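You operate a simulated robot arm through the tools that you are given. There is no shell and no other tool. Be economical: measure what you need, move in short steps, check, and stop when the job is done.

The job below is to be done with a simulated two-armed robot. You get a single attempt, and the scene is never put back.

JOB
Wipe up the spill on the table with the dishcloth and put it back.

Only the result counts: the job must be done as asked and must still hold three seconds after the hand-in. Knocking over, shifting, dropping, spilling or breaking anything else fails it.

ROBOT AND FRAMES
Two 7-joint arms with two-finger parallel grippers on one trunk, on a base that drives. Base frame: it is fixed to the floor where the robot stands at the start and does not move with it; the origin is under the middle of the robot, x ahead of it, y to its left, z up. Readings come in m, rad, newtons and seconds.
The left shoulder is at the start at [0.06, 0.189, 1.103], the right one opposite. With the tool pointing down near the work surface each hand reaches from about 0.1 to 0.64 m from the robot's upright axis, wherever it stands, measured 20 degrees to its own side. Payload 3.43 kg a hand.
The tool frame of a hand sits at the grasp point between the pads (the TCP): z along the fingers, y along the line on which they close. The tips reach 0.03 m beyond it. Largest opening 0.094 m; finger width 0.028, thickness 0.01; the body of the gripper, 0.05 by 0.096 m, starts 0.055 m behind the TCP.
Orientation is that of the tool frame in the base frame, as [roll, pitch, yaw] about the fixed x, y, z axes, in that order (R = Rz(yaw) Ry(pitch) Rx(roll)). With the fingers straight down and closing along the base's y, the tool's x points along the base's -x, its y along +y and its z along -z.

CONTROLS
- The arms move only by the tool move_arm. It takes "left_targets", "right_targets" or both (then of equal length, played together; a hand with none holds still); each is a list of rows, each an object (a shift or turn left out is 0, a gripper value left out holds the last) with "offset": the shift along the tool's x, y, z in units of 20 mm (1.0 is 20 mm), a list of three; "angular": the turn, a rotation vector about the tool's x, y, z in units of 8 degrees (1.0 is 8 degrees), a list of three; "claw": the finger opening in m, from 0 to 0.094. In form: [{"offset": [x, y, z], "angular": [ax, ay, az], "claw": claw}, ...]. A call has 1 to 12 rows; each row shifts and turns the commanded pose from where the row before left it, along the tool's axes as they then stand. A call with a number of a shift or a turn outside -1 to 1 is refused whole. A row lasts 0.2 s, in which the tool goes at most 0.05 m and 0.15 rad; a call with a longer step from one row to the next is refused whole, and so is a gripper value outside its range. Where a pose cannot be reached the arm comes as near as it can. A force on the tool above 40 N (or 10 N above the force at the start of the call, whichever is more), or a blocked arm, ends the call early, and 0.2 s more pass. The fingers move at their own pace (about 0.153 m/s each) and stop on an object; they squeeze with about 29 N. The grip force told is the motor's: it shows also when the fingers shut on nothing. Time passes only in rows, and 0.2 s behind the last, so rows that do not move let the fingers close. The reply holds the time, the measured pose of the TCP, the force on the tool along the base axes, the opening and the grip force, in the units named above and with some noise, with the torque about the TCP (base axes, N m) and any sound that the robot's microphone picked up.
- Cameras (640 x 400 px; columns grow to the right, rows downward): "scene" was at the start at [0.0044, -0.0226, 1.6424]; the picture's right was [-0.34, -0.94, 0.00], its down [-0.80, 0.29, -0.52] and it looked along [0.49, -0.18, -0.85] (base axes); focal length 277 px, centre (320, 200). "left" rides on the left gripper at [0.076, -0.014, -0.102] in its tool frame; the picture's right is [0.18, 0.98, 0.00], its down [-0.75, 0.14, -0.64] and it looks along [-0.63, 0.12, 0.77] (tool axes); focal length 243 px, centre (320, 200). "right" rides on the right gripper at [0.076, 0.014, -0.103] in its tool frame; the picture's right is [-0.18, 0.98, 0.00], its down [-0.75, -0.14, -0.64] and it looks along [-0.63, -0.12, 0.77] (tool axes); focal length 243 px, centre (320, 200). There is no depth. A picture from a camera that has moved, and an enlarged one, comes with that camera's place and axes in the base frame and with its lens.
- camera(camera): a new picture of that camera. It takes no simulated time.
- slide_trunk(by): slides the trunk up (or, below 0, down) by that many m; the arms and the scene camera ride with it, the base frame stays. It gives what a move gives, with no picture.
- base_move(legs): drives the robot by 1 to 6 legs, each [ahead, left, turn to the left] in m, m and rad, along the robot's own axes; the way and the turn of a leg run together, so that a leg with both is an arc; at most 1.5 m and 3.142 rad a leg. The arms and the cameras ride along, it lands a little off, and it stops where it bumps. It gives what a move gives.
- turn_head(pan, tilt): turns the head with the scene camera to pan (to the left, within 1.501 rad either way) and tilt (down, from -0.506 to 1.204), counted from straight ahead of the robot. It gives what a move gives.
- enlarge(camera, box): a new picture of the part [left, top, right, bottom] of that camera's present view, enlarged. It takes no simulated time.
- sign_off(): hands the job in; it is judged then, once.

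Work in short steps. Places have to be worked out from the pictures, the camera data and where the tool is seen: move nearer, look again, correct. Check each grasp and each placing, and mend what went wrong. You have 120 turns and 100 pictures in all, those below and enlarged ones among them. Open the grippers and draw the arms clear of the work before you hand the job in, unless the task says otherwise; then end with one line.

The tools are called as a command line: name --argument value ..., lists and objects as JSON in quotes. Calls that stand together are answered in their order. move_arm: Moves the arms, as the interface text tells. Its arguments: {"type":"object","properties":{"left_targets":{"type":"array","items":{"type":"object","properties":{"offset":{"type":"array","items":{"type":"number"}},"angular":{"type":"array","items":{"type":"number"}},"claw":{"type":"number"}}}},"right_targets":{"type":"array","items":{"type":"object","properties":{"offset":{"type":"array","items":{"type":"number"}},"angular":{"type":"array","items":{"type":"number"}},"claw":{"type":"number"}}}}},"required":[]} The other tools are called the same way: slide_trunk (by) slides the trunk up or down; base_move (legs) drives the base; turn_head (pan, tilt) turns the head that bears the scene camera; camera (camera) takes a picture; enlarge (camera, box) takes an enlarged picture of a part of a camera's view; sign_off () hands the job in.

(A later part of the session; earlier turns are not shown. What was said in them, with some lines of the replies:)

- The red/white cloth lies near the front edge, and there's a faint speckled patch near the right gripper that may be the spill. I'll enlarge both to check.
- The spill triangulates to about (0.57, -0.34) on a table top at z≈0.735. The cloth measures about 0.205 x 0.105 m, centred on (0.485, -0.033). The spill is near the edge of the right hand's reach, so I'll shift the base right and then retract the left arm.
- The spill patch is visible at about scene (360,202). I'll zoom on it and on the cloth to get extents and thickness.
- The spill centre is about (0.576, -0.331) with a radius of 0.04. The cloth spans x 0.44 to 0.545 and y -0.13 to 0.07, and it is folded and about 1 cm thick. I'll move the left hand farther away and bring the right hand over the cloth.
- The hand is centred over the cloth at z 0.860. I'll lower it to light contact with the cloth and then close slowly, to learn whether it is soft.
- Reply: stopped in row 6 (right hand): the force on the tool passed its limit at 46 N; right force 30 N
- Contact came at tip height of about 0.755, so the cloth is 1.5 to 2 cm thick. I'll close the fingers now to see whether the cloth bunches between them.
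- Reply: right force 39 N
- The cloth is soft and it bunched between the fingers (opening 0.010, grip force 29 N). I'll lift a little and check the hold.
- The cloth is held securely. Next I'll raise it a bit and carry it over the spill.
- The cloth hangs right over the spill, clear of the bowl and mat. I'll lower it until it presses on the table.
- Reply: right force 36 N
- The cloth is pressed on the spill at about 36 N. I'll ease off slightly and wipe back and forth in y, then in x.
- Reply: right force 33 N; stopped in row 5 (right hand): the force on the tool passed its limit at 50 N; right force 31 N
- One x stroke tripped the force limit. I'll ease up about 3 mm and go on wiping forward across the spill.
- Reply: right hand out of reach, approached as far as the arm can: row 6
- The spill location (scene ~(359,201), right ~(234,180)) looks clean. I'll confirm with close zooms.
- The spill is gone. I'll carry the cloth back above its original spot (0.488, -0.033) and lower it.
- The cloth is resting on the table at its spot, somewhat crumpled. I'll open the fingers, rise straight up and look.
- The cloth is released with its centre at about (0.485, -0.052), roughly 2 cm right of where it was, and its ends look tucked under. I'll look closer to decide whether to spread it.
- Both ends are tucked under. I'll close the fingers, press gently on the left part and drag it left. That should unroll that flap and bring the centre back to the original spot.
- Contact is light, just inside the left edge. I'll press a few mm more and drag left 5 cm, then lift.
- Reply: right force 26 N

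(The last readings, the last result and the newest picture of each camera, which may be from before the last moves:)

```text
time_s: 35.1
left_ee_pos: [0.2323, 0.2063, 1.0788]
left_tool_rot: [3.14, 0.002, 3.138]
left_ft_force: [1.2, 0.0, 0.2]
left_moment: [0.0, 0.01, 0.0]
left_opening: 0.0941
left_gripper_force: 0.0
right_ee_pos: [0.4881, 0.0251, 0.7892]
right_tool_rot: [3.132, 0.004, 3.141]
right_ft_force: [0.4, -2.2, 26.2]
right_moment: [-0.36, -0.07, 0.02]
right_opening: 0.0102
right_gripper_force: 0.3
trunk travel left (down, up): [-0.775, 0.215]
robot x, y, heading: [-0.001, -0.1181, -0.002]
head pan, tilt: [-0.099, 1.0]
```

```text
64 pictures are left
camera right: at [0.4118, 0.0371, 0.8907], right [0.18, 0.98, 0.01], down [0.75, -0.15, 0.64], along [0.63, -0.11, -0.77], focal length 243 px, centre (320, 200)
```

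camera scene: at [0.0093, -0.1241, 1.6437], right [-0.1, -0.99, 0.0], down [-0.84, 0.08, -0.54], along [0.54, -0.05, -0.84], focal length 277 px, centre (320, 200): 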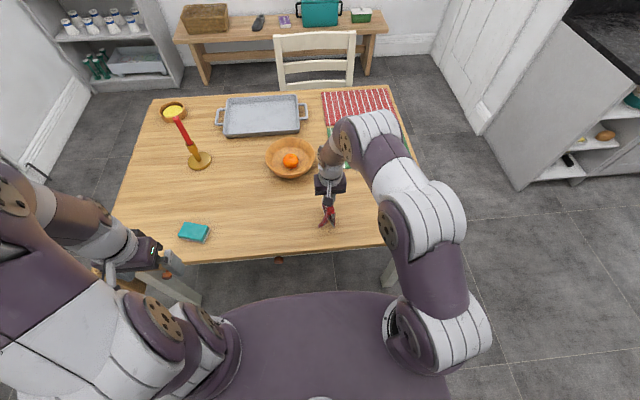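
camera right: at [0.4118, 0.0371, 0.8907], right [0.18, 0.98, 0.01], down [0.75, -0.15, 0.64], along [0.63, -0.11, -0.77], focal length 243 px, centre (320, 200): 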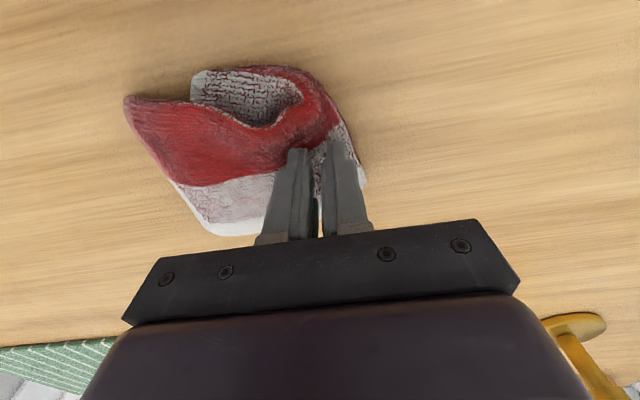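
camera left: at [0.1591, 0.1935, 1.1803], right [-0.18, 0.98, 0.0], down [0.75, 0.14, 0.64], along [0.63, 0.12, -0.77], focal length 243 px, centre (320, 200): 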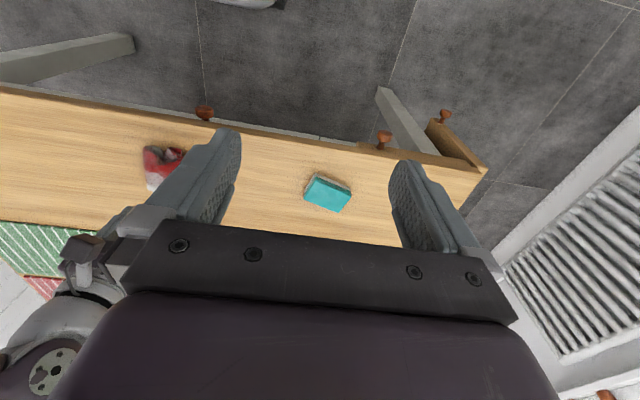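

The cloth is spreading as hoped. I'll drag slightly further, then lift and measure.

move_arm --right_targets '[{"offset": [0, 0.5, 0]}, {"offset": [0, 0.4, 0]}, {"offset": [0, 0, 0]}, {"offset": [0, 0, -0.5]}, {"offset": [0, 0, -1]}, {"offset": [0, 0, -1]}, {"offset": [0, 0, -1]}, {"offset": [0, 0, -1]}, {"offset": [0, 0, -1]}, {"offset": [0, 0, 0]}]'

camera --camera "right"

enlarge --camera "scene" --box '[200, 170, 360, 270]'

```text
time_s: 37.3
left_ee_pos: [0.2337, 0.2069, 1.0775]
left_tool_rot: [3.141, 0.0, 3.139]
left_ft_force: [-0.5, 0.5, -0.7]
left_moment: [0.02, -0.05, -0.04]
left_opening: 0.0938
left_gripper_force: 0.1
right_ee_pos: [0.4901, 0.0404, 0.8968]
right_tool_rot: [3.137, -0.002, 3.141]
right_ft_force: [0.8, -0.3, -0.4]
right_moment: [-0.03, 0.0, -0.03]
right_opening: 0.01
right_gripper_force: 0.0
trunk travel left (down, up): [-0.775, 0.215]
robot x, y, heading: [-0.0017, -0.1151, -0.001]
head pan, tilt: [-0.099, 1.0]
```

```text
63 pictures are left
camera right: at [0.414, 0.0538, 0.9989], right [0.19, 0.98, 0.0], down [0.75, -0.15, 0.64], along [0.63, -0.12, -0.77], focal length 243 px, centre (320, 200)
```

right: 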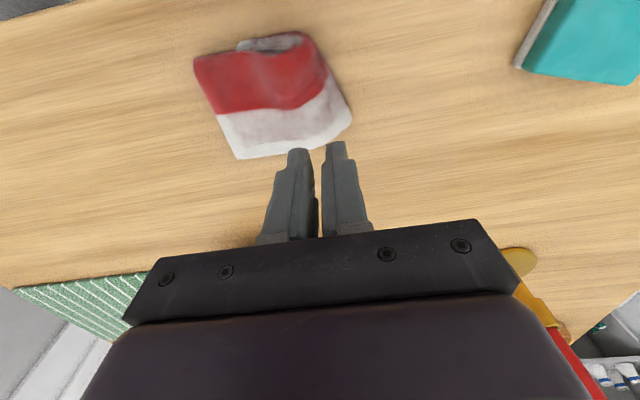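

```text
4.00 times, centred on (280, 220) of scene
camera zoom: at [0.0095, -0.1248, 1.6437], right [-0.1, -0.99, 0.0], down [-0.84, 0.08, -0.54], along [0.54, -0.05, -0.84], focal length 1109 px, centre (480, 120)
```

zoom: 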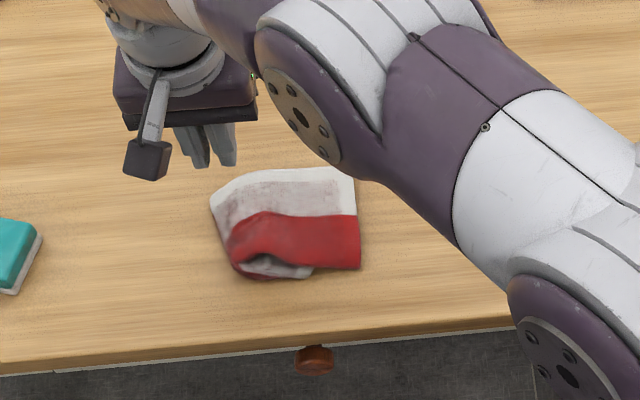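

The right end has unrolled, but the cloth now spans y -0.065 to 0.07 with the left end still tucked. Pressing on the right part and dragging 6 cm right should unroll the left flap and recentre it near y -0.035.

move_arm --right_targets '[{"offset": [0, -1, 0]}, {"offset": [0, -1, 0]}, {"offset": [0, -1, 0.5]}, {"offset": [0, -0.7, 1]}, {"offset": [0, 0, 1]}, {"offset": [0, 0, 1]}, {"offset": [0, 0, 1]}, {"offset": [0, 0, 0.5]}, {"offset": [0, 0, 0.25]}, {"offset": [0, 0, 0.15]}, {"offset": [0, 0, 0]}]'

```text
time_s: 39.7
left_ee_pos: [0.2344, 0.2061, 1.078]
left_tool_rot: [3.141, 0.001, 3.141]
left_ft_force: [-0.2, 0.4, -0.3]
left_moment: [0.0, -0.05, -0.02]
left_opening: 0.0942
left_gripper_force: 0.0
right_ee_pos: [0.4904, -0.032, 0.7879]
right_tool_rot: [3.137, -0.001, 3.14]
right_ft_force: [0.3, 0.4, 6.8]
right_moment: [0.0, -0.02, -0.03]
right_opening: 0.0101
right_gripper_force: 0.1
trunk travel left (down, up): [-0.775, 0.215]
robot x, y, heading: [-0.0042, -0.1189, -0.003]
head pan, tilt: [-0.099, 1.0]
```

Light contact of about 7 N. I'll press slightly more and drag right 6 cm, then lift and look.

move_arm --right_targets '[{"offset": [0, 0, 0.2]}, {"offset": [0, -0.5, 0.1]}, {"offset": [0, -0.5, 0]}, {"offset": [0, -0.5, 0]}, {"offset": [0, -0.5, 0]}, {"offset": [0, -0.5, 0]}, {"offset": [0, -0.5, 0]}, {"offset": [0, 0, 0]}]'

camera --camera "right"

```text
time_s: 40.7
left_ee_pos: [0.2333, 0.2065, 1.0776]
left_tool_rot: [3.141, 0.001, -3.14]
left_ft_force: [-0.3, 0.1, -0.7]
left_moment: [0.0, 0.0, 0.03]
left_opening: 0.0944
left_gripper_force: 0.1
right_ee_pos: [0.4913, -0.0543, 0.789]
right_tool_rot: [3.129, 0.011, -3.141]
right_ft_force: [-8.1, 3.0, 22.5]
right_moment: [0.11, 0.21, 0.01]
right_opening: 0.0099
right_gripper_force: 0.0
trunk travel left (down, up): [-0.775, 0.215]
robot x, y, heading: [0.0006, -0.117, -0.001]
head pan, tilt: [-0.099, 1.0]
stopped in row 4 (right hand): the force on the tool passed its limit at 41 N (the readings are from after the stop); the commanded pose is now the measured one
```

```text
61 pictures are left
camera right: at [0.4145, -0.0419, 0.8887], right [0.18, 0.98, 0.01], down [0.75, -0.15, 0.65], along [0.64, -0.11, -0.76], focal length 243 px, centre (320, 200)
```

right: 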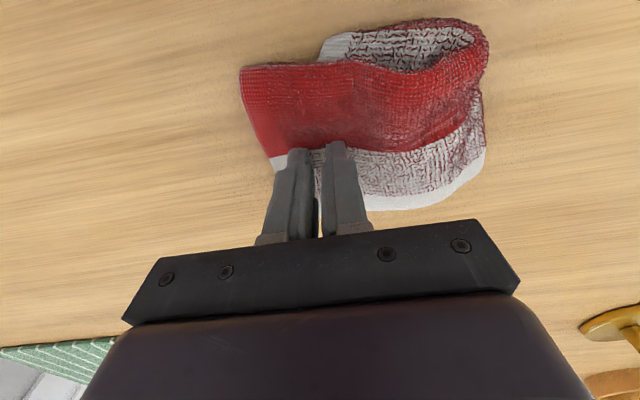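

Dragging works, and the cloth moves with the fingers. I'll continue about 3.5 cm to the right at slightly lighter pressure, then lift.

move_arm --right_targets '[{"offset": [0, -0.4, -0.05]}, {"offset": [0, -0.4, 0]}, {"offset": [0, -0.4, 0]}, {"offset": [0, -0.4, 0]}, {"offset": [0, -0.2, 0]}]'

move_arm --right_targets '[{"offset": [0, 0, -0.5]}, {"offset": [0, 0, -1]}, {"offset": [0, 0, -1]}, {"offset": [0, 0, -1]}, {"offset": [0, 0, -1]}, {"offset": [0, 0, -1]}, {"offset": [0, 0, 0]}]'

camera --camera "right"

enlarge --camera "scene" --box '[200, 170, 360, 270]'

```text
time_s: 41.9
left_ee_pos: [0.2324, 0.2065, 1.0785]
left_tool_rot: [-3.139, 0.002, -3.141]
left_ft_force: [-0.9, -0.3, -0.5]
left_moment: [-0.01, -0.02, 0.02]
left_opening: 0.0943
left_gripper_force: 0.0
right_ee_pos: [0.4919, -0.0903, 0.7869]
right_tool_rot: [3.132, 0.01, -3.141]
right_ft_force: [1.4, 10.5, 28.4]
right_moment: [0.31, -0.03, 0.02]
right_opening: 0.0099
right_gripper_force: 0.0
trunk travel left (down, up): [-0.775, 0.215]
robot x, y, heading: [-0.0034, -0.1196, -0.0]
head pan, tilt: [-0.099, 1.0]
```

```text
time_s: 43.5
left_ee_pos: [0.2342, 0.2065, 1.0777]
left_tool_rot: [3.141, -0.002, 3.14]
left_ft_force: [0.9, 0.3, 0.2]
left_moment: [-0.02, -0.01, -0.04]
left_opening: 0.0941
left_gripper_force: 0.1
right_ee_pos: [0.4905, -0.0937, 0.8957]
right_tool_rot: [3.132, 0.004, 3.139]
right_ft_force: [0.0, 0.3, -0.2]
right_moment: [-0.01, 0.03, 0.0]
right_opening: 0.0103
right_gripper_force: 0.1
trunk travel left (down, up): [-0.775, 0.215]
robot x, y, heading: [-0.0017, -0.1204, 0.003]
head pan, tilt: [-0.099, 1.0]
```

```text
60 pictures are left
camera right: at [0.4146, -0.0801, 0.9975], right [0.18, 0.98, 0.01], down [0.75, -0.15, 0.64], along [0.63, -0.11, -0.77], focal length 243 px, centre (320, 200)
```

right: 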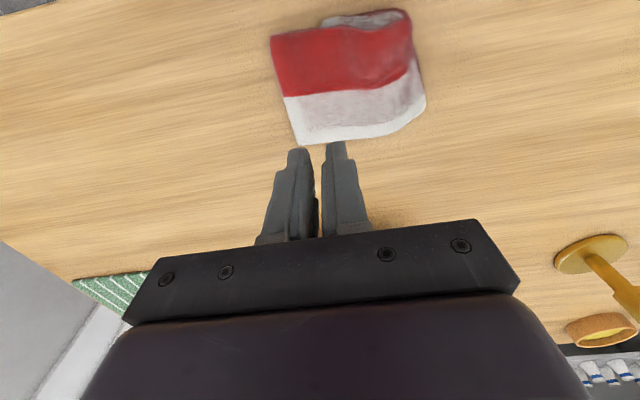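

```text
4.00 times, centred on (280, 220) of scene
camera zoom: at [0.0096, -0.1245, 1.6437], right [-0.1, -0.99, 0.0], down [-0.84, 0.08, -0.54], along [0.54, -0.05, -0.84], focal length 1109 px, centre (480, 120)
```

zoom: 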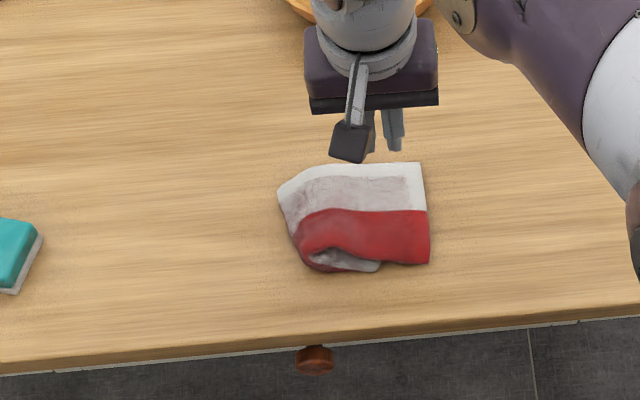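

The cloth now lies mostly flat, with its right end at y≈-0.123 (originally -0.13) and its centre within about 1 cm of the original. That counts as put back, so I'll open the gripper and draw the right arm clear.

move_arm --right_targets '[{"offset": [0, 0, -1], "claw": 0.09}, {"offset": [0.5, -1, -1]}, {"offset": [1, -1, -1]}, {"offset": [1, -1, -1]}, {"offset": [1, -1, 0]}, {"offset": [1, -1, 0]}, {"offset": [1, -1, 0]}, {"offset": [1, -1, 0]}, {"offset": [1, -1, 0]}, {"offset": [1, -1, 0]}, {"offset": [0.5, -1, 0]}, {"offset": [0, -1, 0]}]'

camera --camera "scene"

enlarge --camera "scene" --box '[230, 160, 410, 272]'

```text
time_s: 46.1
left_ee_pos: [0.2339, 0.2064, 1.0793]
left_tool_rot: [-3.141, 0.0, 3.141]
left_ft_force: [-0.9, -0.6, 0.5]
left_moment: [0.03, 0.02, -0.02]
left_opening: 0.0938
left_gripper_force: 0.1
right_ee_pos: [0.311, -0.3131, 0.9712]
right_tool_rot: [3.131, 0.007, -3.141]
right_ft_force: [0.2, -0.6, 0.7]
right_moment: [0.02, 0.05, 0.02]
right_opening: 0.09
right_gripper_force: 0.1
trunk travel left (down, up): [-0.775, 0.215]
robot x, y, heading: [0.0006, -0.1195, -0.001]
head pan, tilt: [-0.099, 1.0]
```

```text
58 pictures are left
camera scene: at [0.0094, -0.1255, 1.6437], right [-0.1, -0.99, 0.0], down [-0.84, 0.08, -0.54], along [0.54, -0.05, -0.84], focal length 277 px, centre (320, 200)
```

scene: 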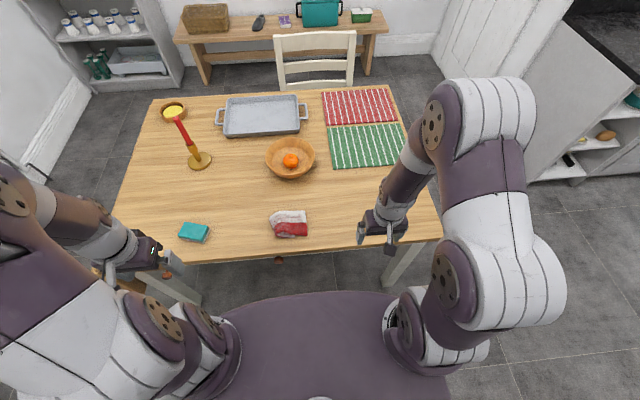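

```text
3.56 times, centred on (320, 216) of scene
camera zoom: at [0.0094, -0.1255, 1.6437], right [-0.1, -0.99, 0.0], down [-0.84, 0.08, -0.54], along [0.54, -0.05, -0.84], focal length 985 px, centre (320, 143)
```

zoom: 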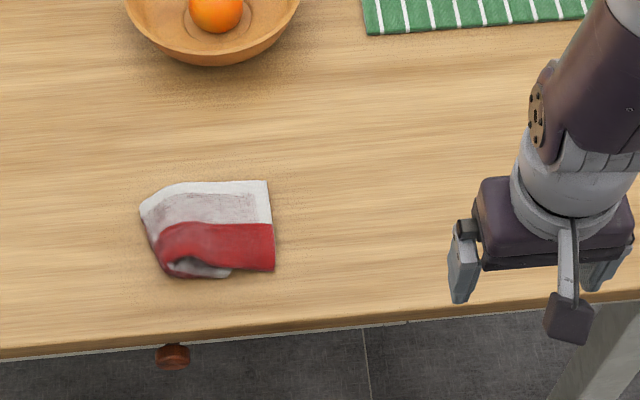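

The spill is gone, the cloth is back at its place, nothing else has moved, and both arms are clear with open grippers. I'm handing in.

sign_off

```text
The job is handed in.
```

I wiped up the spill with the dishcloth and put the cloth back within about 1 cm of its original spot; its left end is still folded under, so it isn't quite as flat as before.
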